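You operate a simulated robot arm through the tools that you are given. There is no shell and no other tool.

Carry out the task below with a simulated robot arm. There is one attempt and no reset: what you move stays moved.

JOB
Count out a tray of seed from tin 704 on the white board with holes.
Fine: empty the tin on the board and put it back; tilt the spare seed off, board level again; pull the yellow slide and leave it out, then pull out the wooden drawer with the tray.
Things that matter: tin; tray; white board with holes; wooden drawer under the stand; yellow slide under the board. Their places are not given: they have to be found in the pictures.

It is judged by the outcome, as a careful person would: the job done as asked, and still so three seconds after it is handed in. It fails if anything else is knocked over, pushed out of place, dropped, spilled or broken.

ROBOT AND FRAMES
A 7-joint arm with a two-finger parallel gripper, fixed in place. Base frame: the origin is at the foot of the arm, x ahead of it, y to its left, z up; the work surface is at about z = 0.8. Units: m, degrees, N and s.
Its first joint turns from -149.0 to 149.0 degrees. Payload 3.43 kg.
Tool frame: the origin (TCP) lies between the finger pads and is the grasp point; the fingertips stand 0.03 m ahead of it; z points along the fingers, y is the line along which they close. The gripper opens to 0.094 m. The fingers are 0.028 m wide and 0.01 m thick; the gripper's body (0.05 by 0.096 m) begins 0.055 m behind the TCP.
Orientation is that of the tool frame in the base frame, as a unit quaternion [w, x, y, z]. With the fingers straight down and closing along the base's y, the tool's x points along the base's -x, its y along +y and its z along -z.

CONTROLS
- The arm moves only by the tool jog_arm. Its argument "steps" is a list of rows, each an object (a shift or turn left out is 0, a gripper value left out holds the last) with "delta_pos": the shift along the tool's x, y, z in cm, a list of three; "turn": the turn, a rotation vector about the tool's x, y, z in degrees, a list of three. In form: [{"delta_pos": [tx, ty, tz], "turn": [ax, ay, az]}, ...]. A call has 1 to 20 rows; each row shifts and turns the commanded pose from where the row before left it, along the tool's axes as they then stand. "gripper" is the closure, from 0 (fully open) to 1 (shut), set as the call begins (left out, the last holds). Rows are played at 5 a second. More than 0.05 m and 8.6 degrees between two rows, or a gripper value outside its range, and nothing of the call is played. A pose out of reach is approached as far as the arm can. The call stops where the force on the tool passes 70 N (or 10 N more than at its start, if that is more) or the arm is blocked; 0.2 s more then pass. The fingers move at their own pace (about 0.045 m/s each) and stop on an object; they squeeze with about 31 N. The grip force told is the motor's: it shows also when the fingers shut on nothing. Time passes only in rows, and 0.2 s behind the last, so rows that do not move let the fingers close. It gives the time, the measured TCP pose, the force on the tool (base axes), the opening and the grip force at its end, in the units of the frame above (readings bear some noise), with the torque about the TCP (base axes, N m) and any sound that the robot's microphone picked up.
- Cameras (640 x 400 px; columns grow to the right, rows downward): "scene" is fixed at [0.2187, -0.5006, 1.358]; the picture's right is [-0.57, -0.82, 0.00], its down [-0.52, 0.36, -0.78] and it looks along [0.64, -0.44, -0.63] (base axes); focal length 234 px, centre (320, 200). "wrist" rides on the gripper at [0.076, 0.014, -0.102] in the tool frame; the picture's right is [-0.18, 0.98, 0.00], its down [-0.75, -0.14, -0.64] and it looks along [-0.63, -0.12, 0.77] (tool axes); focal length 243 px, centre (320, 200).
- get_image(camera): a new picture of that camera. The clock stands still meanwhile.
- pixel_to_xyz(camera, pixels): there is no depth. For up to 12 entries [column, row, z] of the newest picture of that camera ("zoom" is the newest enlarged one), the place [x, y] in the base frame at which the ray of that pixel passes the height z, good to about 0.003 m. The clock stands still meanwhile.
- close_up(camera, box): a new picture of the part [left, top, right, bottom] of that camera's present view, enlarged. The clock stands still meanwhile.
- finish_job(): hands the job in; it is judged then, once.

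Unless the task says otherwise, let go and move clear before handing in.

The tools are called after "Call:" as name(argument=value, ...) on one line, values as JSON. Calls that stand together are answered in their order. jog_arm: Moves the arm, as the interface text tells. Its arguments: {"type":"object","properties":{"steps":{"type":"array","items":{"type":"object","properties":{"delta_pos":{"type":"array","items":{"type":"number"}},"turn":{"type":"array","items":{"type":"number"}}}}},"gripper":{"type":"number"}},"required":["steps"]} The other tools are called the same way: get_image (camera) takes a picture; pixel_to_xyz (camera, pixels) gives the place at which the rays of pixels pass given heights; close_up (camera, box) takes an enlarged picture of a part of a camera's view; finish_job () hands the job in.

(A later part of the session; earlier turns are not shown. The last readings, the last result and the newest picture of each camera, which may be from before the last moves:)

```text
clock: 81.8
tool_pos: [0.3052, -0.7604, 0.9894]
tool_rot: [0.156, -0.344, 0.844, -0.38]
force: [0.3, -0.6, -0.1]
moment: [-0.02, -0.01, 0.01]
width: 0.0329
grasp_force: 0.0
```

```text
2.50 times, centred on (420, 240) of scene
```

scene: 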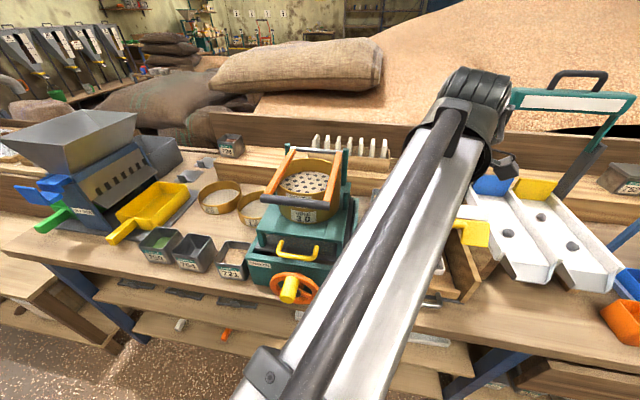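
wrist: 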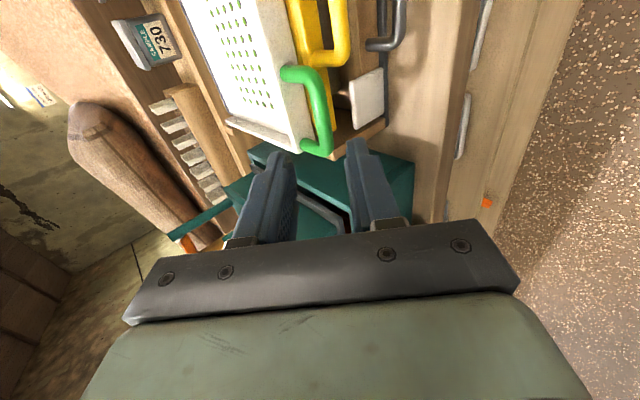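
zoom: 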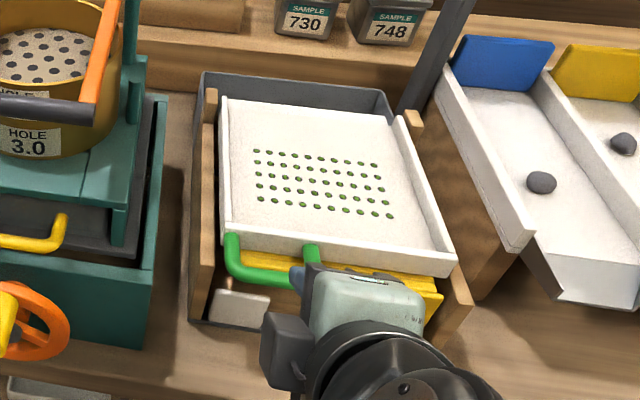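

Board level and holes full. Next is the yellow slide: I shift 6 cm right along the bench to look at its handle.

Call:
jog_arm(steps=[{"delta_pos": [2, 0, 0]}, {"delta_pos": [2.5, 0, 0]}, {"delta_pos": [1.5, 0, 0]}, {}])

Call:
get_image(camera="wrist")

Call:
close_up(camera="wrist", box=[270, 0, 450, 150])

Call:
pixel_to_xyz(camera="scene", pixels=[[421, 284.4, 0.87], [421, 284.4, 0.88], [421, 284.4, 0.89], [421, 284.4, 0.9], [440, 288, 0.87], [440, 288, 0.88], [440, 288, 0.89], [440, 288, 0.9]])

```text
clock: 82.8
tool_pos: [0.2625, -0.8027, 0.9889]
tool_rot: [0.156, -0.343, 0.845, -0.38]
force: [0.2, -0.1, 1.2]
moment: [0.01, 0.02, 0.03]
width: 0.0329
grasp_force: 0.1
```

```text
taken
```

wrist: 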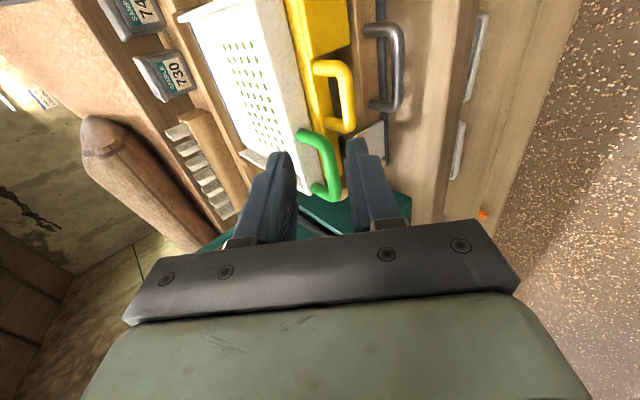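

```text
2.67 times, centred on (360, 75) of wrist
```

zoom: 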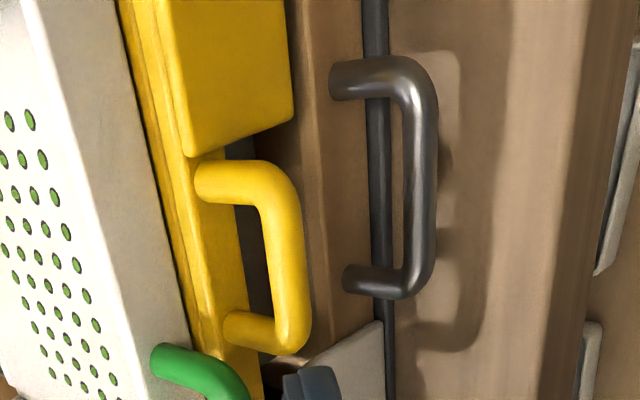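

```text
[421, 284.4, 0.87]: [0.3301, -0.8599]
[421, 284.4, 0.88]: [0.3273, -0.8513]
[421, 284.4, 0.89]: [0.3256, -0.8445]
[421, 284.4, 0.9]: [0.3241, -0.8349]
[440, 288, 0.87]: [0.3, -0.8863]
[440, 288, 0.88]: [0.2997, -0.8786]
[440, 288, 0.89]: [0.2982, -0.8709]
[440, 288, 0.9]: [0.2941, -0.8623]
```

Call:
pixel_to_xyz(camera="wrist", pixels=[[345, 75, 0.87], [345, 75, 0.88], [345, 75, 0.89], [345, 75, 0.9], [349.5, 118, 0.87], [349.5, 118, 0.88], [349.5, 118, 0.89], [349.5, 118, 0.9], [399.4, 45, 0.82], [397.5, 100, 0.82], [399.4, 45, 0.84], [397.5, 100, 0.84]])

Call:
pixel_to_xyz(camera="scene", pixels=[[412, 303.5, 0.82], [440, 306, 0.82], [412, 303.5, 0.83], [440, 306, 0.83], [412, 303.5, 0.84], [440, 306, 0.84]])

```text
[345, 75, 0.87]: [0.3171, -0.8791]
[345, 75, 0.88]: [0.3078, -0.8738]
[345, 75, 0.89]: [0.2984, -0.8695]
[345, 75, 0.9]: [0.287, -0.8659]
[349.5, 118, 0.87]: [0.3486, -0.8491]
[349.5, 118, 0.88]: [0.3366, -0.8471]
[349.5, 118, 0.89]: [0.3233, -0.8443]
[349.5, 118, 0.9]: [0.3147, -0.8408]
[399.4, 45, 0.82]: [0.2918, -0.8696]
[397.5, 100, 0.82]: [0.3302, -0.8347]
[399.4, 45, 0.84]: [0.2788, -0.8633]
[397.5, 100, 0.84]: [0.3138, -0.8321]
```

```text
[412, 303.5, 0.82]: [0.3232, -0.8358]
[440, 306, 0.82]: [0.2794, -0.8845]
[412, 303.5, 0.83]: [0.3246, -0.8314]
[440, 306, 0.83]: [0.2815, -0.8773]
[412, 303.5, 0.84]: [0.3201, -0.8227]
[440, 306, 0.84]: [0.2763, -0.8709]
```

The yellow bar agrees in both cameras at z = 0.89: centre (0.311,-0.857), and the grey drawer bar at z ≈ 0.83, centre (0.303,-0.853). I line up on the yellow bar and go halfway in.

Call:
jog_arm(steps=[{"delta_pos": [0.2, 1.3, 1.5]}, {"delta_pos": [0.12, 1.27, 2]}, {"delta_pos": [0, 0, 2]}, {}])

Call:
get_image(camera="wrist")

Call:
close_up(camera="wrist", box=[240, 40, 420, 200])

```text
clock: 83.8
tool_pos: [0.277, -0.821, 0.9319]
tool_rot: [0.157, -0.344, 0.845, -0.379]
force: [-0.7, -0.5, -0.3]
moment: [0.0, -0.01, 0.02]
width: 0.0327
grasp_force: 0.1
```

```text
taken
```

wrist: 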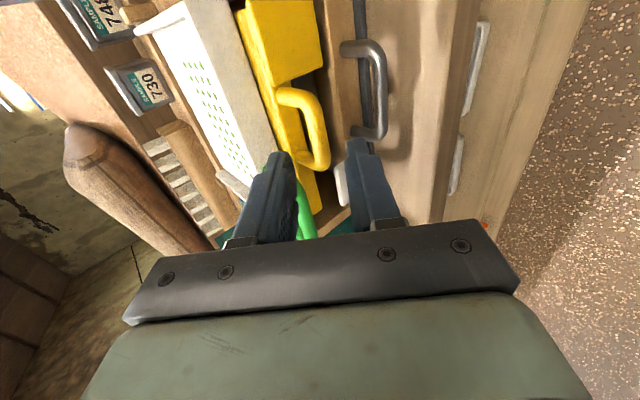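

```text
2.50 times, centred on (330, 120) of wrist
```

zoom: 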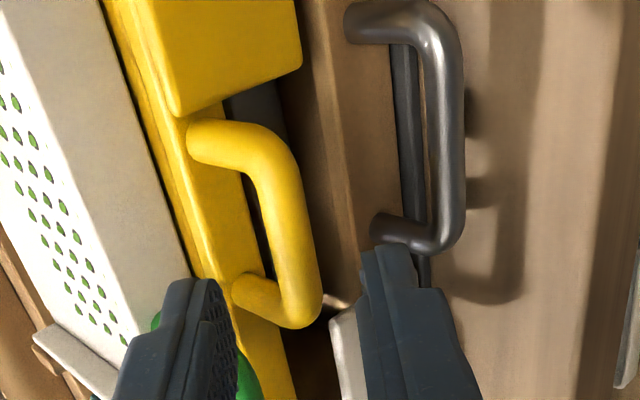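

The bar passes right through the expected spot (320,140). I measure the two prongs to centre the fingers between them.

Call:
pixel_to_xyz(camera="zoom", pixels=[[222, 142, 0.89], [258, 290, 0.89], [262, 165, 0.89], [292, 305, 0.89], [283, 235, 0.89], [250, 230, 0.89]])

```text
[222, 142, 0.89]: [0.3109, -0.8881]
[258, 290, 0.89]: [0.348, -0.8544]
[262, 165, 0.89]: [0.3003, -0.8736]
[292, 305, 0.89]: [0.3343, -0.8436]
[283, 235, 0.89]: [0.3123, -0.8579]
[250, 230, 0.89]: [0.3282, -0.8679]
```

The prongs are at s ≈ −1.5 and +3.6 cm, so the fingers (2.8 cm) fit between them with ±4 mm. I advance the remaining 5 cm and check.

Call:
jog_arm(steps=[{"delta_pos": [-0.1, -0.12, 1.5]}, {"delta_pos": [-0.1, -0.12, 1.5]}, {"delta_pos": [0, 0, 1.2]}, {"delta_pos": [0, 0, 0.8]}, {}])

Call:
close_up(camera="wrist", box=[240, 40, 420, 200])

Call:
close_up(camera="scene", box=[370, 230, 480, 320])

```text
clock: 85.0
tool_pos: [0.3056, -0.8483, 0.9023]
tool_rot: [0.157, -0.344, 0.844, -0.379]
force: [-0.8, 0.9, -0.3]
moment: [-0.02, -0.02, 0.01]
width: 0.0328
grasp_force: 0.1
```

```text
2.50 times, centred on (330, 120) of wrist
```

zoom: 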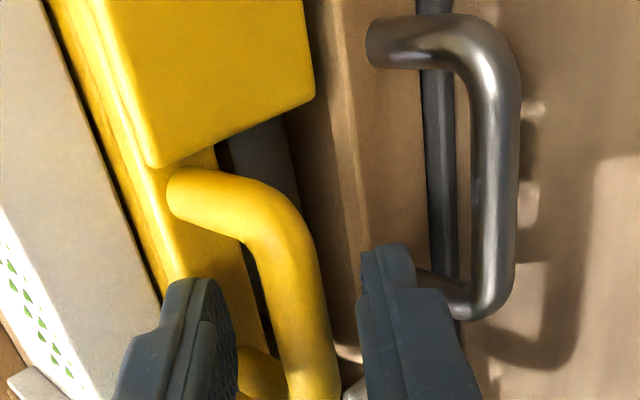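

```text
4.44 times, centred on (425, 275) of scene
```

zoom: 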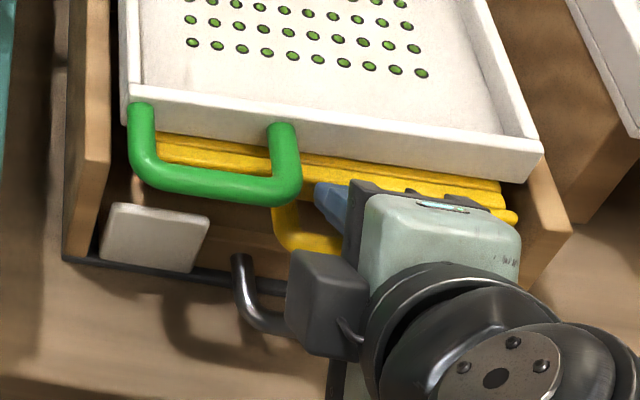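

The bar at zoom (303,310) is centred between the fingers with no contact. I close on it.

Call:
jog_arm(gripper=1, steps=[{}, {}, {}, {}])

Call:
close_up(camera="wrist", box=[240, 40, 420, 200])

```text
clock: 86.0
tool_pos: [0.3057, -0.8466, 0.9011]
tool_rot: [0.156, -0.346, 0.844, -0.379]
force: [-6.3, 7.0, -2.2]
moment: [-0.41, 0.68, 1.09]
width: 0.0124
grasp_force: 44.8
```

```text
2.50 times, centred on (330, 120) of wrist
```

zoom: 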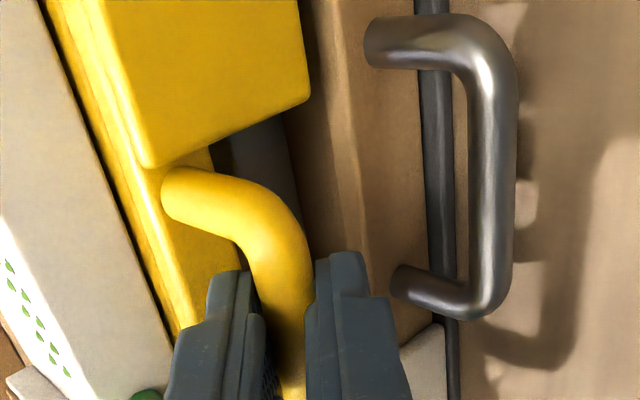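

The yellow bar is gripped (1.24 cm). I pull straight out along the slide's direction by 3 cm and read the force.

Call:
jog_arm(steps=[{"delta_pos": [0.01, 0.33, -0.37]}, {"delta_pos": [0.01, 0.66, -0.75]}, {"delta_pos": [0.01, 0.66, -0.75]}, {"delta_pos": [0.01, 0.34, -0.38]}, {}])

Call:
close_up(camera="scene", box=[350, 180, 490, 320])

```text
clock: 87.2
tool_pos: [0.2863, -0.8298, 0.9073]
tool_rot: [0.158, -0.34, 0.842, -0.387]
force: [39.4, -36.7, 39.4]
moment: [-1.28, -0.84, 1.66]
width: 0.0126
grasp_force: 44.5
```

```text
2.86 times, centred on (420, 250) of scene
```

zoom: 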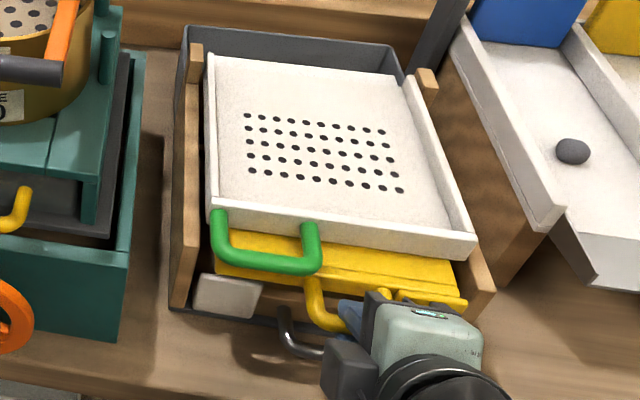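

The holes are now dark – the seed has dropped – and the slide has come out about 2.5 cm, where the resistance rises sharply (54 N), which looks like an end stop. I relax the pull and look closely.

Call:
jog_arm(steps=[{"delta_pos": [0, -0.35, -0.1]}, {"delta_pos": [0, -0.3, 0]}, {}])

Call:
close_up(camera="scene", box=[370, 190, 480, 290])

Call:
get_image(camera="wrist")

```text
clock: 88.0
tool_pos: [0.2878, -0.8299, 0.9072]
tool_rot: [0.158, -0.342, 0.844, -0.383]
force: [34.5, -32.1, 13.0]
moment: [-1.45, 0.04, 0.76]
width: 0.0126
grasp_force: 45.2
```

```text
4.00 times, centred on (425, 240) of scene
```

zoom: 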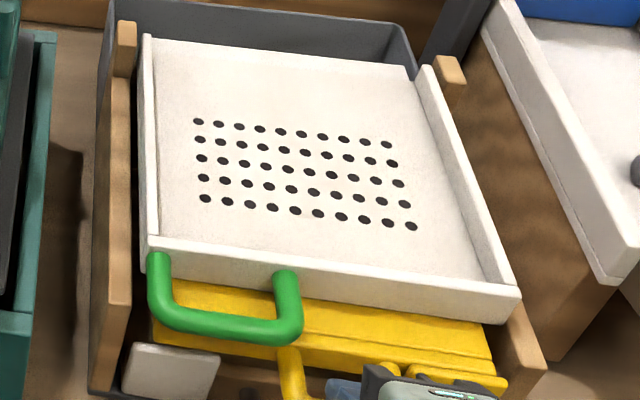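

```text
taken
```

wrist: 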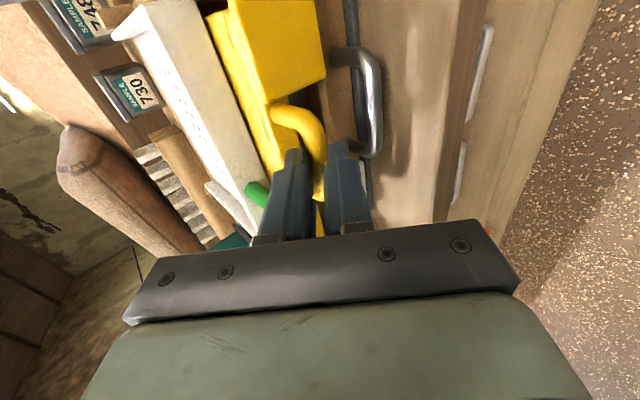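

The board's holes are all empty now and the slide stands out about 2.5 cm; the slanted pads press the bar downward when pulling, so I can't yet tell a stop from friction. I swivel the tool about the bar to nearly vertical so that a further pull is purely horizontal.

Call:
jog_arm(steps=[{"delta_pos": [0, -0.21, 0.02], "turn": [-8, 0, 0]}, {"delta_pos": [0, -0.21, 0.02], "turn": [-8, 0, 0]}, {"delta_pos": [0, -0.21, 0.02], "turn": [-8, 0, 0]}, {"delta_pos": [0, -0.21, 0.02], "turn": [-8, 0, 0]}, {}])

Call:
close_up(camera="scene", box=[370, 190, 480, 290])

Call:
close_up(camera="wrist", box=[200, 0, 420, 220])

```text
clock: 89.2
tool_pos: [0.2953, -0.8384, 0.9158]
tool_rot: [0.058, -0.374, 0.914, -0.145]
force: [5.5, 0.1, 10.4]
moment: [-0.48, 0.2, 1.27]
width: 0.0126
grasp_force: 45.1
stopped in row 5: the force on the tool passed its limit at 72 N (the readings are from after the stop); the commanded pose is now the measured one
```

```text
4.00 times, centred on (425, 240) of scene
```

zoom: 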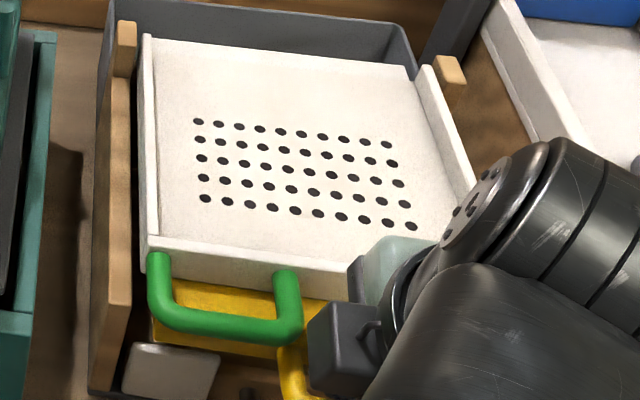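

```text
1.82 times, centred on (310, 110) of wrist
```

zoom: 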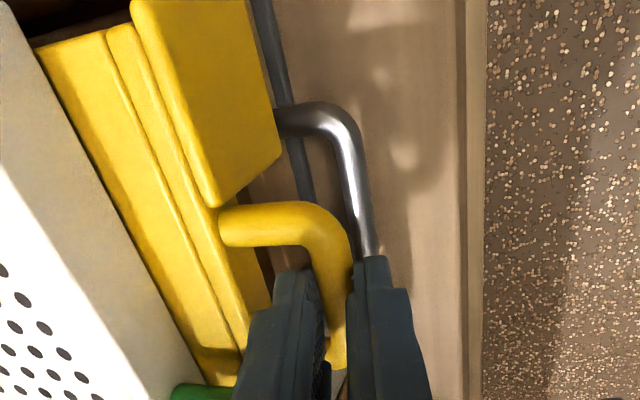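

After the stop the forces are relaxed; the bar has slid toward the fingertips (tool ~18° from vertical now). I open slightly, seat the fingers 1 cm deeper around the bar, and close again.

Call:
jog_arm(gripper=0.75, steps=[{}, {}, {}])

Call:
close_up(camera="wrist", box=[230, 60, 420, 220])

Call:
close_up(camera="scene", box=[370, 190, 480, 290])

```text
clock: 90.0
tool_pos: [0.2942, -0.8392, 0.9126]
tool_rot: [0.059, -0.373, 0.915, -0.144]
force: [0.7, -1.1, 0.0]
moment: [0.01, 0.0, -0.01]
width: 0.0234
grasp_force: 0.0
```

```text
2.50 times, centred on (325, 140) of wrist
```

zoom: 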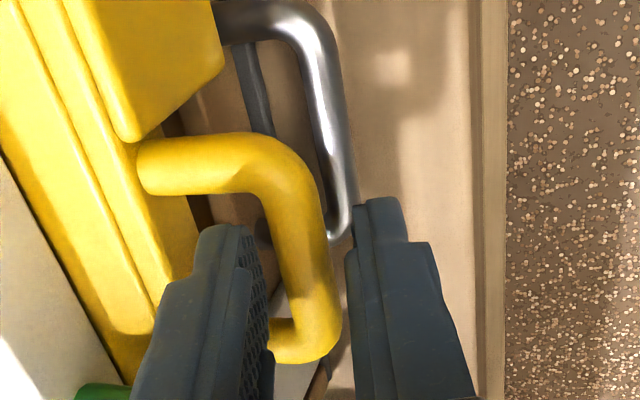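

```text
4.00 times, centred on (425, 240) of scene
```

zoom: 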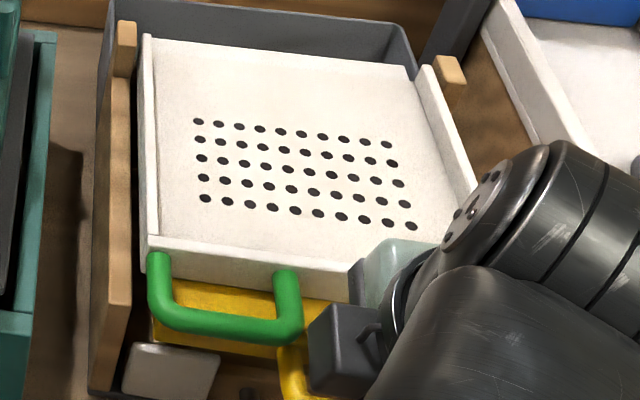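

Call:
pixel_to_xyz(camera="wrist", pixels=[[311, 138, 0.89], [321, 180, 0.89], [316, 160, 0.89], [311, 138, 0.88], [321, 180, 0.88]])

Call:
get_image(camera="wrist")

```text
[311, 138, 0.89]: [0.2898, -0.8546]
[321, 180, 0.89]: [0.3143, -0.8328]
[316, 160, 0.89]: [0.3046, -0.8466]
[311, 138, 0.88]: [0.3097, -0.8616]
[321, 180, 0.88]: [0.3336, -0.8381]
```

```text
taken
```

wrist: 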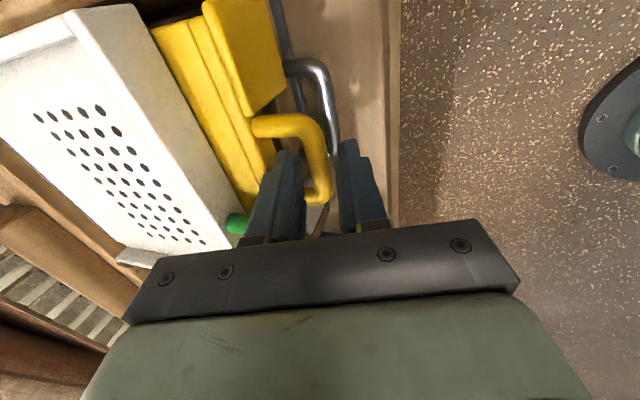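

The bar sits about 2.3 cm ahead of the TCP, near the tips. I go 1 cm deeper (centred between the prongs) and close.

Call:
jog_arm(steps=[{"delta_pos": [-0.15, 0, 0.5]}, {"delta_pos": [0, 0, 0.5]}, {}])

Call:
jog_arm(gripper=1, steps=[{}, {}, {}, {}])

```text
clock: 90.8
tool_pos: [0.2991, -0.8402, 0.9051]
tool_rot: [0.059, -0.373, 0.915, -0.143]
force: [-0.6, -0.3, -0.2]
moment: [0.03, -0.03, 0.0]
width: 0.0237
grasp_force: 0.1
```

```text
clock: 91.8
tool_pos: [0.2991, -0.8392, 0.9053]
tool_rot: [0.058, -0.372, 0.915, -0.143]
force: [1.5, -1.4, -0.9]
moment: [-0.32, 0.29, 1.24]
width: 0.0128
grasp_force: 45.2
```

Gripped again with hardly any side force. I pull horizontally 5 mm and read.

Call:
jog_arm(steps=[{"delta_pos": [0, 0.24, -0.08]}, {"delta_pos": [0, 0.24, -0.08]}, {}])

```text
clock: 92.6
tool_pos: [0.2972, -0.8391, 0.9047]
tool_rot: [0.06, -0.372, 0.914, -0.147]
force: [27.1, -24.9, 7.6]
moment: [0.02, -0.64, 1.52]
width: 0.0129
grasp_force: 44.7
```

There's 37 N after 5 mm with barely any motion. I add 3 mm more to distinguish a hard stop from friction.

Call:
jog_arm(steps=[{"delta_pos": [0, 0.15, -0.05]}, {"delta_pos": [0, 0.14, -0.04]}, {}, {}])

Call:
close_up(camera="scene", box=[370, 190, 480, 290])

```text
clock: 93.6
tool_pos: [0.2965, -0.8389, 0.9056]
tool_rot: [0.062, -0.372, 0.914, -0.152]
force: [53.3, -40.4, 11.3]
moment: [-1.03, -0.38, 1.24]
width: 0.0134
grasp_force: 45.1
```

```text
4.00 times, centred on (425, 240) of scene
```

zoom: 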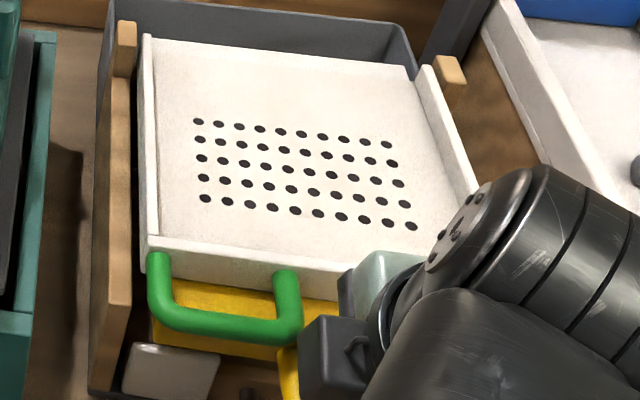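

The force rises to 67 N with no motion: the slide is at its end stop, fully out, and the stand hasn't moved. I relax the pull, open a little, and withdraw upward without touching the slide.

Call:
jog_arm(steps=[{"delta_pos": [0, -0.3, 0.1]}, {"delta_pos": [0, -0.3, 0.1]}, {}])

Call:
jog_arm(gripper=0.75, steps=[{}, {}, {}])

Call:
close_up(camera="wrist", box=[230, 60, 420, 220])

```text
clock: 94.4
tool_pos: [0.2976, -0.8399, 0.9044]
tool_rot: [0.061, -0.372, 0.914, -0.149]
force: [34.9, -17.6, 18.1]
moment: [-0.92, -0.12, 1.18]
width: 0.0128
grasp_force: 44.9
```

```text
clock: 95.2
tool_pos: [0.2956, -0.839, 0.9033]
tool_rot: [0.057, -0.372, 0.916, -0.141]
force: [0.5, 0.3, -0.3]
moment: [-0.01, 0.0, -0.01]
width: 0.0236
grasp_force: 0.1
```

```text
2.50 times, centred on (325, 140) of wrist
```

zoom: 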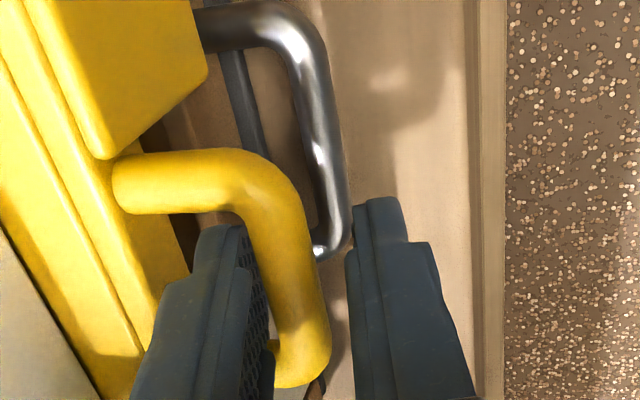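

The fingers are free around the bar. I withdraw upward along the finger direction and then move back to view the grey drawer handle.

Call:
jog_arm(steps=[{"delta_pos": [0, 0, -1]}, {"delta_pos": [0, 0, -2]}, {"delta_pos": [0, 0, -3]}, {"delta_pos": [0, 0, -3]}, {"delta_pos": [0, 2, -1]}, {"delta_pos": [0, 3, 0]}, {"delta_pos": [0, 3, 0]}, {}])

Call:
get_image(camera="wrist")

Call:
close_up(camera="scene", box=[350, 180, 490, 320])

```text
clock: 97.0
tool_pos: [0.2237, -0.7608, 0.9735]
tool_rot: [0.058, -0.373, 0.915, -0.143]
force: [-0.6, -0.2, 0.5]
moment: [-0.02, 0.01, 0.0]
width: 0.0236
grasp_force: 0.1
```

```text
taken
```

wrist: 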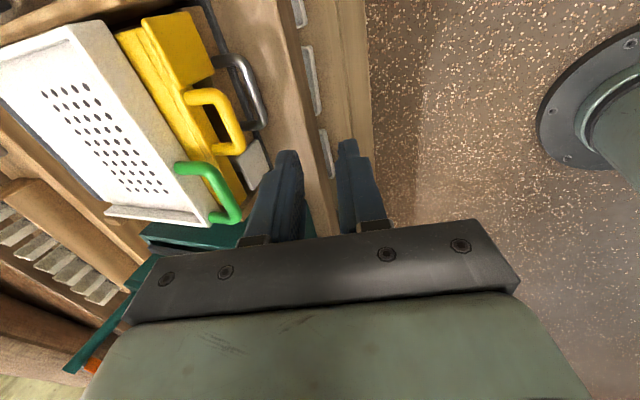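

```text
2.86 times, centred on (420, 250) of scene
```

zoom: 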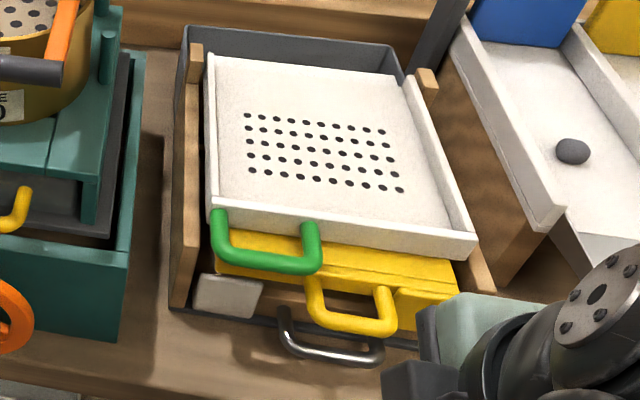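

The slide stays out and the grey handle is free at (330,340) in the zoom. I tilt the tool to about 60° for a low frontal approach beneath the yellow handle.

Call:
jog_arm(steps=[{"turn": [7, 0, 0]}, {"turn": [7, 0, 0]}, {"turn": [7, 0, 0]}, {"turn": [7, 0, 0]}, {"turn": [7, 0, 0]}, {"turn": [7, 0, 0]}, {}])

Call:
get_image(camera="wrist")

Call:
close_up(camera="scene", box=[370, 240, 480, 330])

```text
clock: 98.6
tool_pos: [0.2219, -0.7624, 0.975]
tool_rot: [0.188, -0.327, 0.803, -0.462]
force: [0.5, 0.1, 0.6]
moment: [0.0, 0.01, 0.0]
width: 0.0236
grasp_force: 0.1
```

```text
taken
```

wrist: 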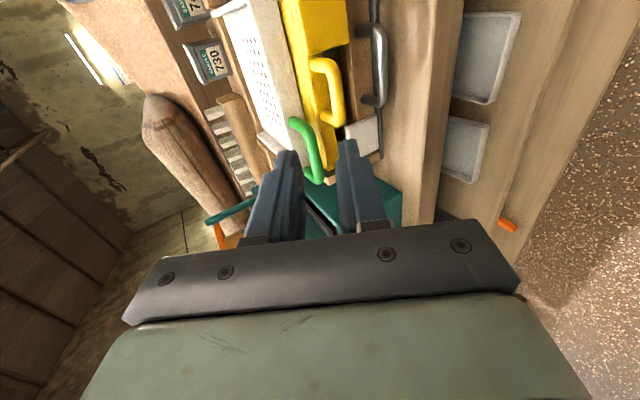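

```text
4.44 times, centred on (425, 285) of scene
```

zoom: 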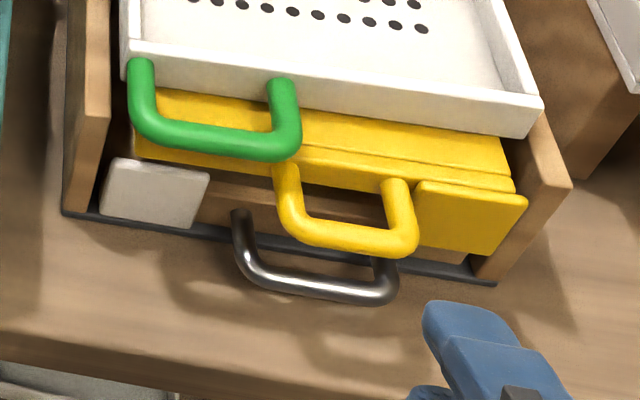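

Call:
close_up(camera="wrist", box=[290, 0, 450, 160])

Call:
pixel_to_xyz(camera="scene", pixels=[[410.4, 302.6, 0.82], [410.4, 302.6, 0.83], [410.4, 302.6, 0.84], [439.6, 305.9, 0.82], [439.6, 305.9, 0.83], [439.6, 305.9, 0.84]])

```text
2.50 times, centred on (370, 80) of wrist
```

zoom: 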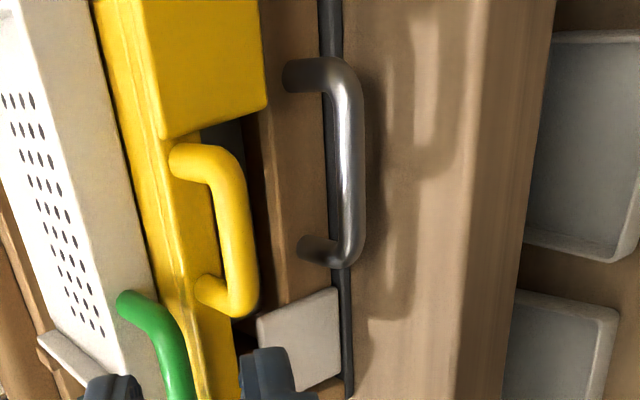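

```text
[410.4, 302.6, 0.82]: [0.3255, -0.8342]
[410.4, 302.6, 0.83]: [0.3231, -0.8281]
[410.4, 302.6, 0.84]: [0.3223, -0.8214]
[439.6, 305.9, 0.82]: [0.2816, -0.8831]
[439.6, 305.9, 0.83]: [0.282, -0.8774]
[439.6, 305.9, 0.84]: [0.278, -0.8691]
```

Call:
pixel_to_xyz(camera="zoom", pixels=[[350, 88, 0.82], [350, 88, 0.83], [350, 88, 0.84], [352, 248, 0.82], [352, 248, 0.83], [352, 248, 0.84], [351, 168, 0.83], [465, 200, 0.8], [300, 72, 0.83], [305, 245, 0.83]])

```text
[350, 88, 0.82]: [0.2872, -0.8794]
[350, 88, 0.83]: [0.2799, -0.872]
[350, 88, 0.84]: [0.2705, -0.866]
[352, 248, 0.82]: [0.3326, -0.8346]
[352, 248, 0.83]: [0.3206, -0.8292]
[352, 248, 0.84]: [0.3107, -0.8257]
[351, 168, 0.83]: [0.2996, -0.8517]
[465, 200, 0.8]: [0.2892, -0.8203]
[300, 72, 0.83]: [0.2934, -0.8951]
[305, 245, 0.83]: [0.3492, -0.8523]
```

Both cameras agree: grey bar centre (0.3015,-0.852,0.829), and the bench edge is only ~3–4 cm in front of it. I move to a pre-grasp 6 cm back from the bar, low enough to pass under the yellow handle.

Call:
jog_arm(steps=[{"delta_pos": [0.15, 1.6, 2.4]}, {"delta_pos": [0.2, 2, 3]}, {"delta_pos": [0.1, 1.8, 2.7]}, {"delta_pos": [0.1, 1.05, 1.68]}, {}])

Call:
get_image(camera="wrist")

Call:
close_up(camera="scene", box=[370, 240, 480, 330])

```text
clock: 99.8
tool_pos: [0.2526, -0.805, 0.8707]
tool_rot: [0.188, -0.326, 0.803, -0.462]
force: [0.7, 0.8, 0.2]
moment: [0.0, 0.0, -0.03]
width: 0.0237
grasp_force: 0.1
```

```text
taken
```

wrist: 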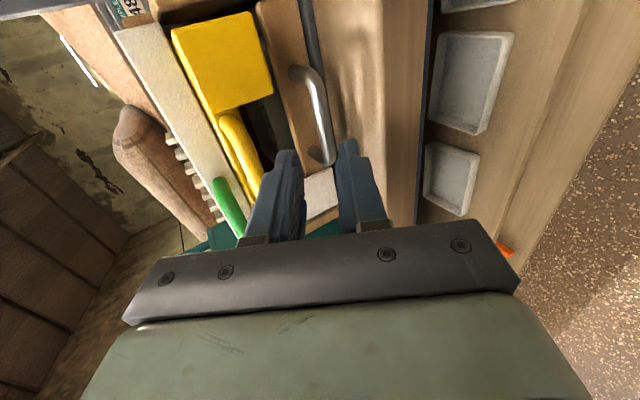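

```text
4.44 times, centred on (425, 285) of scene
```

zoom: 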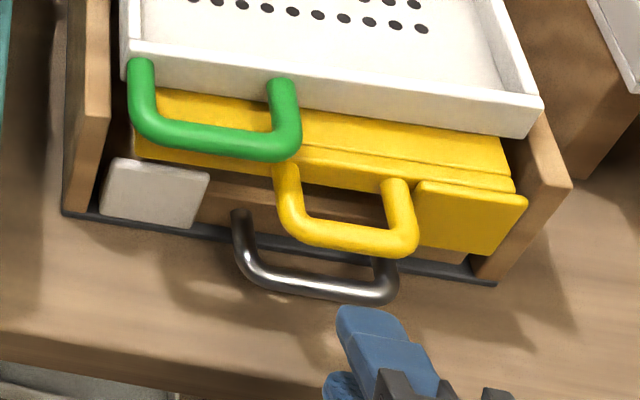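

The grey bar at (322,127) lies right in the path between the fingers. I advance in steps to 2 cm short, then check.

Call:
jog_arm(steps=[{"delta_pos": [-0.08, 0, 1.5]}, {"delta_pos": [-0.07, 0, 1.5]}, {"delta_pos": [0, 0, 1]}, {}])

Call:
close_up(camera="wrist", box=[230, 40, 420, 220])

Call:
close_up(camera="scene", box=[370, 240, 480, 330])

```text
clock: 100.8
tool_pos: [0.2783, -0.8264, 0.8508]
tool_rot: [0.187, -0.327, 0.803, -0.462]
force: [0.5, -0.4, -0.7]
moment: [0.02, 0.01, -0.02]
width: 0.0236
grasp_force: 0.0
```

```text
2.22 times, centred on (325, 130) of wrist
```

zoom: 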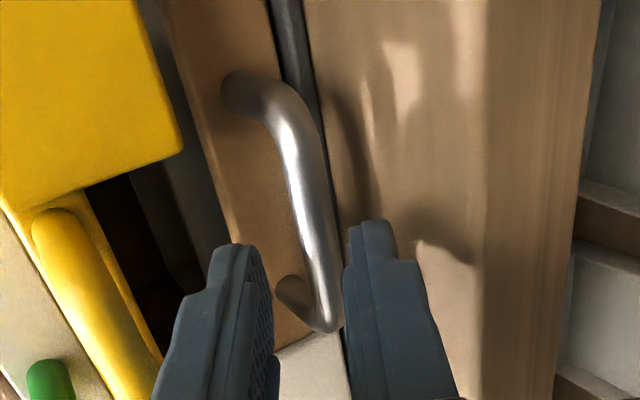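

```text
4.44 times, centred on (425, 285) of scene
```

zoom: 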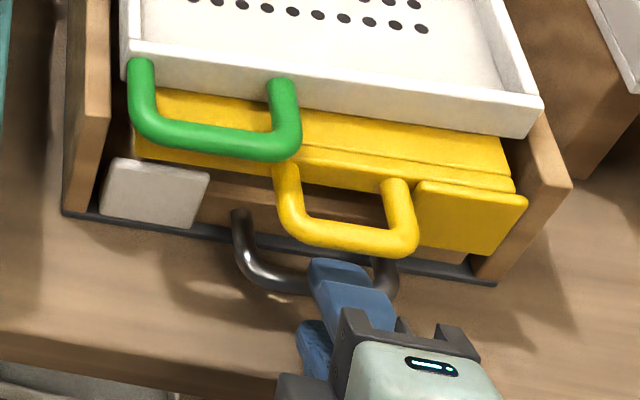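

The bar at zoom (312,250) is centred between the fingers, and the bench is clear below. I advance the last 2 cm and close.

Call:
jog_arm(steps=[{"delta_pos": [0, 0, 0.7]}, {"delta_pos": [0, 0, 0.7]}, {"delta_pos": [0, 0, 0.6]}, {}])

Call:
jog_arm(gripper=1, steps=[{}, {}, {}, {}])

Call:
close_up(camera="wrist", box=[230, 40, 420, 220])

Call:
close_up(camera="scene", box=[370, 240, 480, 330])

```text
clock: 101.8
tool_pos: [0.2911, -0.8393, 0.8411]
tool_rot: [0.188, -0.327, 0.803, -0.461]
force: [-0.4, 0.5, 0.2]
moment: [-0.02, 0.0, 0.02]
width: 0.0238
grasp_force: 0.0
```

```text
clock: 102.8
tool_pos: [0.2913, -0.8397, 0.8376]
tool_rot: [0.187, -0.328, 0.804, -0.459]
force: [-12.2, 12.4, -31.0]
moment: [0.02, 1.28, 0.58]
width: 0.0115
grasp_force: 45.0
```

```text
2.22 times, centred on (325, 130) of wrist
```

zoom: 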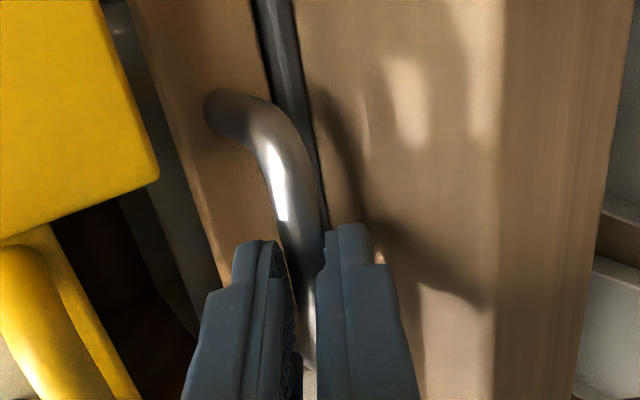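

```text
4.44 times, centred on (425, 285) of scene
```

zoom: 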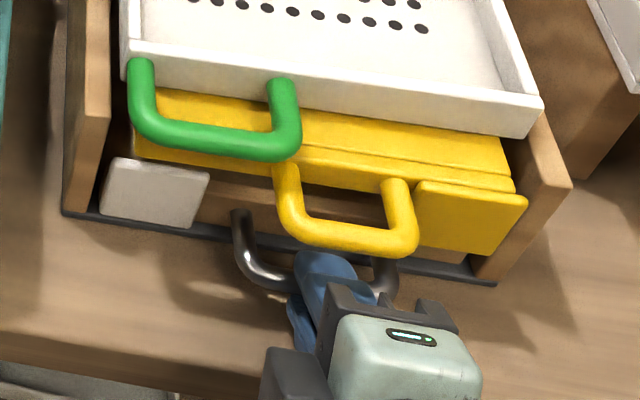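

Gripped (1.15 cm) but the bar sits about 4 mm lower than the finger centre (−31 N). I relieve that, then start pulling the drawer straight out 2 cm.

Call:
jog_arm(steps=[{"delta_pos": [0, 0.2, 0]}, {"delta_pos": [0, 0.15, 0]}, {"delta_pos": [0, 0.25, -0.43]}, {"delta_pos": [0.01, 0.4, -0.69]}, {"delta_pos": [0.01, 0.35, -0.6]}, {}])

Call:
close_up(camera="scene", box=[350, 200, 490, 330])

```text
clock: 104.2
tool_pos: [0.2756, -0.8234, 0.8384]
tool_rot: [0.187, -0.326, 0.803, -0.463]
force: [1.5, 0.6, 0.3]
moment: [-0.77, 0.64, 0.79]
width: 0.0116
grasp_force: 44.9
```

```text
3.08 times, centred on (420, 265) of scene
```

zoom: 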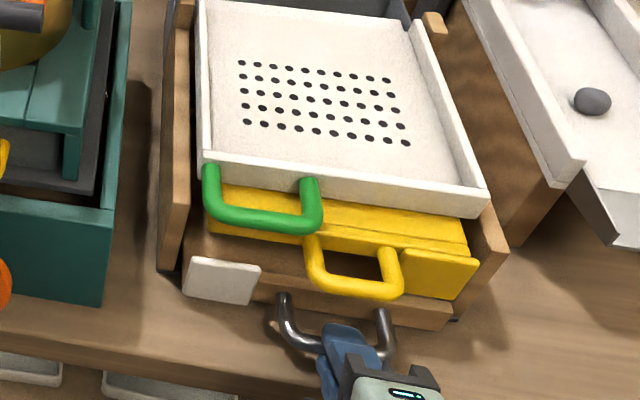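

The drawer comes easily (almost no force), and the slide stays out. I continue pulling 5 cm more and look.

Call:
jog_arm(steps=[{"delta_pos": [0.01, 0.4, -0.69]}, {"delta_pos": [0.02, 0.6, -1.04]}, {"delta_pos": [0.02, 0.6, -1.04]}, {"delta_pos": [0.01, 0.5, -0.87]}, {"delta_pos": [0.01, 0.4, -0.69]}, {}])

Call:
close_up(camera="scene", box=[350, 200, 490, 330])

Call:
get_image(camera="wrist")

```text
clock: 105.6
tool_pos: [0.2402, -0.7876, 0.8384]
tool_rot: [0.188, -0.326, 0.803, -0.463]
force: [0.0, -0.1, 17.9]
moment: [-1.2, 0.57, 0.32]
width: 0.0115
grasp_force: 45.1
```

```text
3.08 times, centred on (420, 265) of scene
```

zoom: 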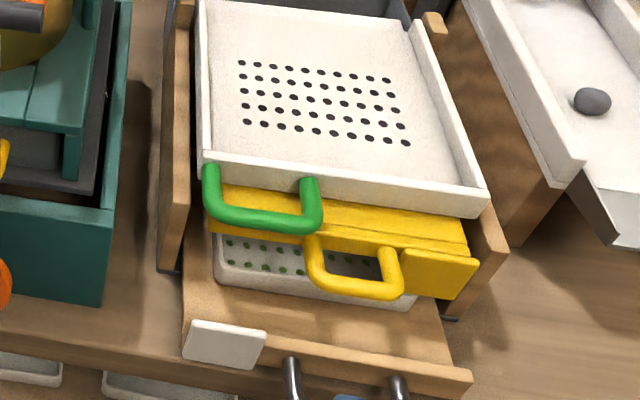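

```text
taken
```

wrist: 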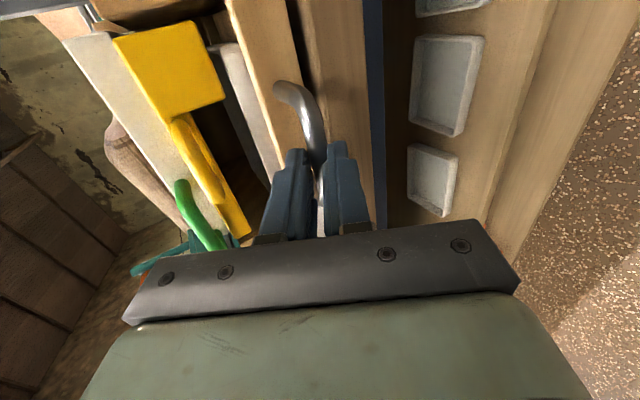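

The drawer is 7 cm out and the tray with green seeds in its dimples appears under the slide. I ease the slight downward pressure and continue pulling.

Call:
jog_arm(steps=[{"delta_pos": [0.01, 0.15, -0.75]}, {"delta_pos": [0.02, 0.5, -1.0]}, {"delta_pos": [0.02, 0.55, -1.0]}, {"delta_pos": [0.01, 0.45, -0.8]}, {}])

Call:
close_up(camera="scene", box=[350, 200, 490, 330])

```text
clock: 106.8
tool_pos: [0.212, -0.7603, 0.8386]
tool_rot: [0.188, -0.329, 0.803, -0.459]
force: [6.7, 8.1, -36.7]
moment: [0.09, 0.98, 1.04]
width: 0.0117
grasp_force: 45.0
```

```text
3.08 times, centred on (420, 265) of scene
```

zoom: 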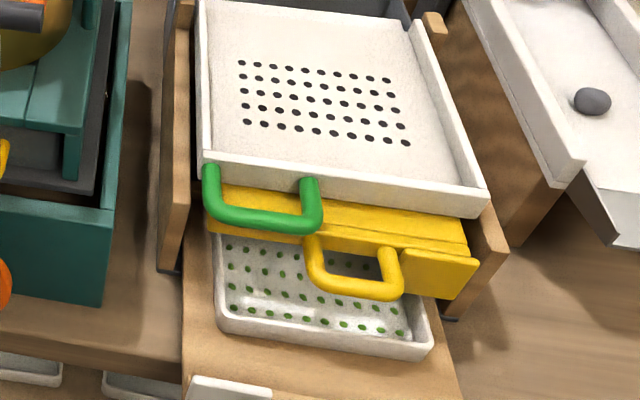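

11 cm out; the tray with seeds in the dimples is clearly in the drawer. I over-corrected upward a little (−37 N), so I lower 3 mm and continue pulling.

Call:
jog_arm(steps=[{"delta_pos": [0, 0.3, 0]}, {"delta_pos": [0.01, 0.35, -0.6]}, {"delta_pos": [0.02, 0.5, -0.87]}, {"delta_pos": [0.01, 0.4, -0.69]}, {}])

Call:
close_up(camera="scene", box=[350, 210, 490, 350])

```text
clock: 108.0
tool_pos: [0.1949, -0.7436, 0.8389]
tool_rot: [0.187, -0.328, 0.803, -0.462]
force: [4.1, 5.0, -29.1]
moment: [-0.15, 1.02, 0.85]
width: 0.0115
grasp_force: 44.7
```

```text
2.86 times, centred on (420, 280) of scene
```

zoom: 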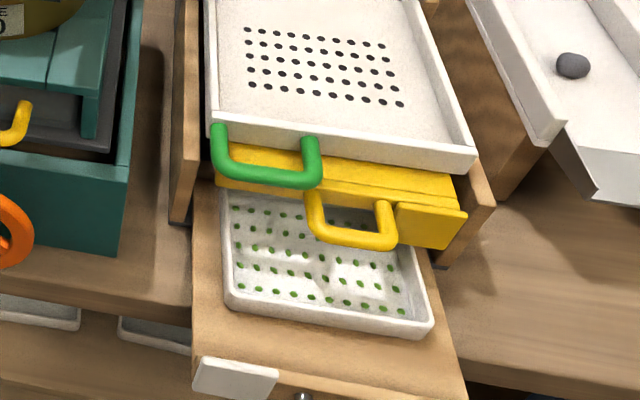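

13.6 cm out with most of the tray visible. I relieve the remaining vertical strain and read the force again.

Call:
jog_arm(steps=[{"delta_pos": [0, 0.17, 0.1]}, {"delta_pos": [0, 0.17, 0.1]}, {}])

Call:
get_image(camera="scene")

```text
clock: 108.8
tool_pos: [0.1947, -0.7424, 0.8385]
tool_rot: [0.188, -0.326, 0.802, -0.465]
force: [2.9, 1.2, 22.2]
moment: [-0.86, 0.15, 1.25]
width: 0.0116
grasp_force: 45.4
```

```text
taken
```

scene: 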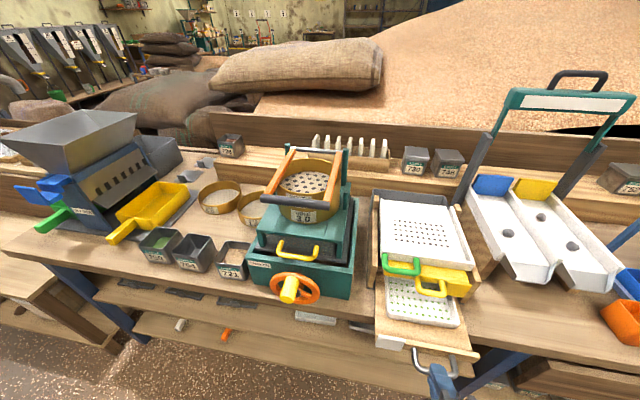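

The vertical strain is just 22 N the other way now; I centre it (1.5 mm up) and pull on in small steps to find the drawer's stop.

Call:
jog_arm(steps=[{"delta_pos": [0, -0.12, -0.1]}, {"delta_pos": [0.01, 0.35, -0.6]}, {"delta_pos": [0.02, 0.5, -0.86]}, {"delta_pos": [0.01, 0.4, -0.69]}, {}])

Call:
close_up(camera="scene", box=[350, 220, 490, 380])

```text
clock: 110.0
tool_pos: [0.1762, -0.724, 0.8384]
tool_rot: [0.188, -0.326, 0.802, -0.464]
force: [1.4, 2.3, 44.4]
moment: [-1.8, 0.31, 0.05]
width: 0.0116
grasp_force: 45.1
```

```text
2.50 times, centred on (420, 300) of scene
```

zoom: 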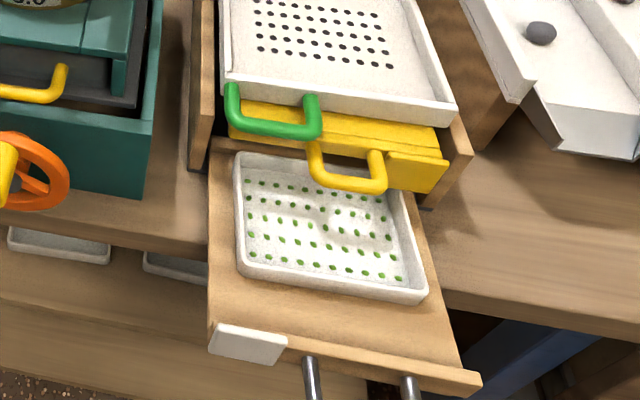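

16 cm out, and the tray with its grid of seeds is practically clear of the slide. I relieve the vertical load (3 mm up) and pull a little further to feel for the stop.

Call:
jog_arm(steps=[{"delta_pos": [0, -0.15, -0.08]}, {"delta_pos": [0, -0.14, -0.07]}, {"delta_pos": [0.01, 0.3, -0.54]}, {"delta_pos": [0.01, 0.3, -0.54]}, {}])

Call:
close_up(camera="scene", box=[350, 220, 490, 380])

```text
clock: 111.2
tool_pos: [0.1651, -0.7127, 0.8373]
tool_rot: [0.187, -0.327, 0.804, -0.459]
force: [0.5, 0.7, 0.6]
moment: [0.04, 0.02, 0.0]
width: 0.0001
grasp_force: 33.5
```

```text
2.50 times, centred on (420, 300) of scene
```

zoom: 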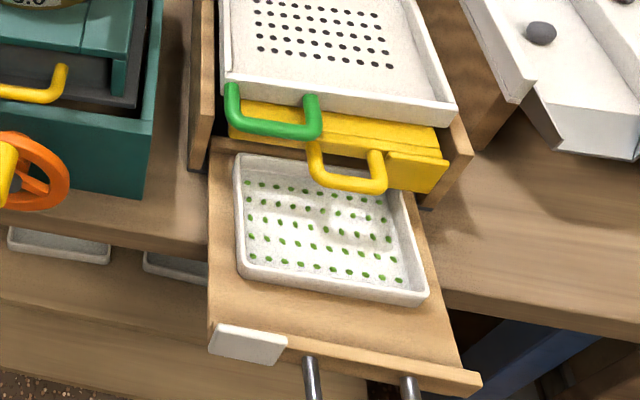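

The fingers slipped off the bar (width 0) while the drawer stayed exactly where it was – it is at its end stop, about 16 cm out with the tray. I back straight away from the handle and check everything.

Call:
jog_arm(steps=[{"delta_pos": [0, 0, -1]}, {"delta_pos": [0, 0, -2]}, {"delta_pos": [0, 0, -3]}, {"delta_pos": [0, 0, -3]}, {}])

Call:
get_image(camera="wrist")

Call:
get_image(camera="scene")

Call:
close_up(camera="scene", box=[350, 220, 490, 380])

```text
clock: 112.4
tool_pos: [0.1127, -0.659, 0.8853]
tool_rot: [0.189, -0.326, 0.803, -0.463]
force: [-0.6, 0.7, -0.4]
moment: [0.0, 0.0, 0.01]
width: 0.0002
grasp_force: 33.3
```

```text
taken
```

wrist: 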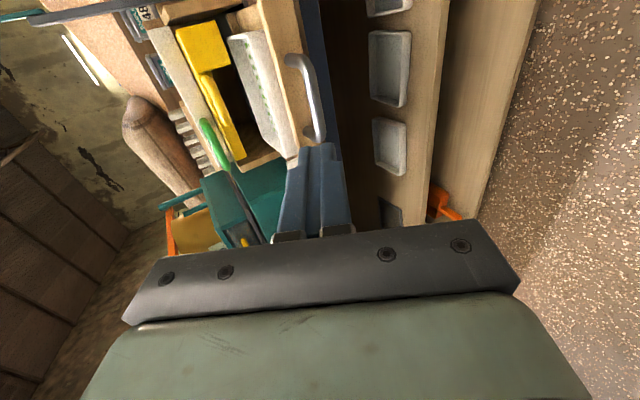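

```text
taken
```

scene: 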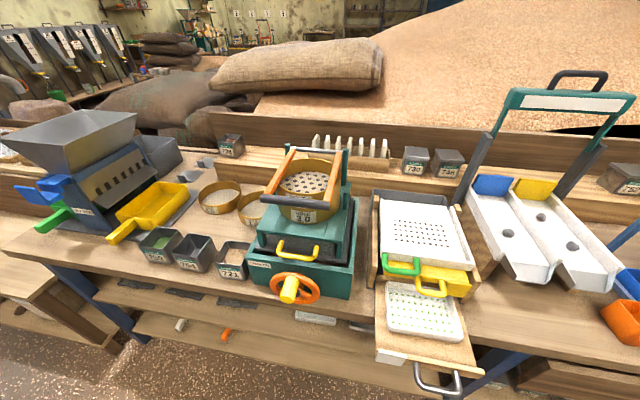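

```text
2.50 times, centred on (420, 300) of scene
```

zoom: 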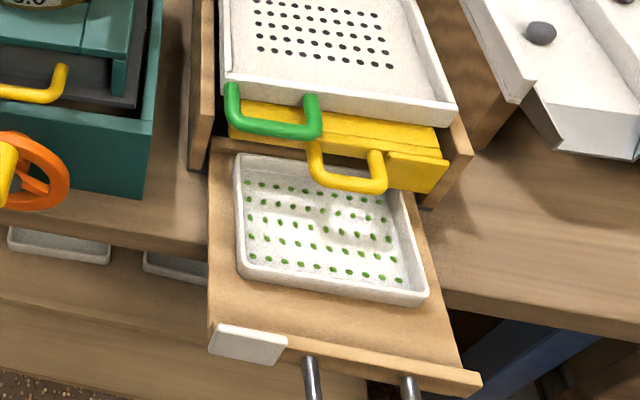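

The drawer stands out with the tray, slide out, board level. I zoom in to check the tray's seeds, the holes, the grey bin and the tins.

Call:
close_up(camera="scene", box=[375, 270, 475, 350])

Call:
close_up(camera="scene", box=[365, 180, 485, 290])

Call:
close_up(camera="scene", box=[100, 180, 280, 300])

```text
5.00 times, centred on (425, 310) of scene
```

zoom: 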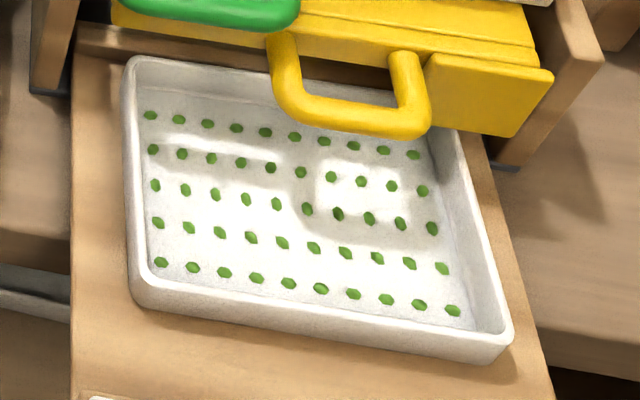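

```text
3.64 times, centred on (425, 235) of scene
```

zoom: 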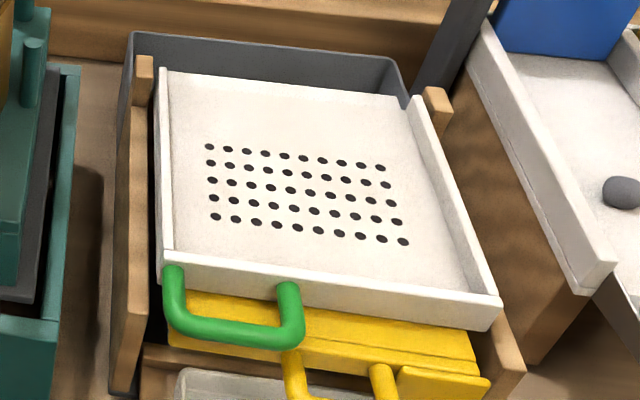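

```text
3.33 times, centred on (190, 240) of scene
```

zoom: 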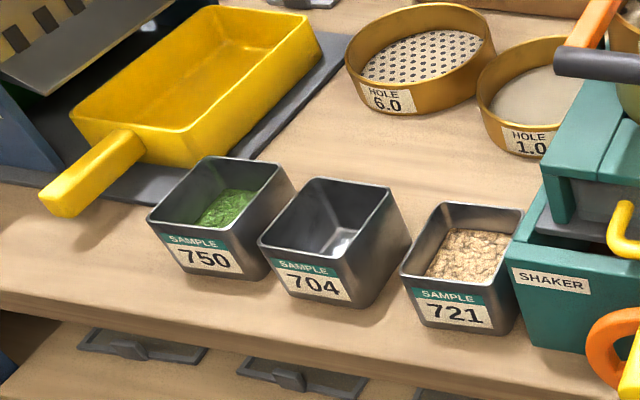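

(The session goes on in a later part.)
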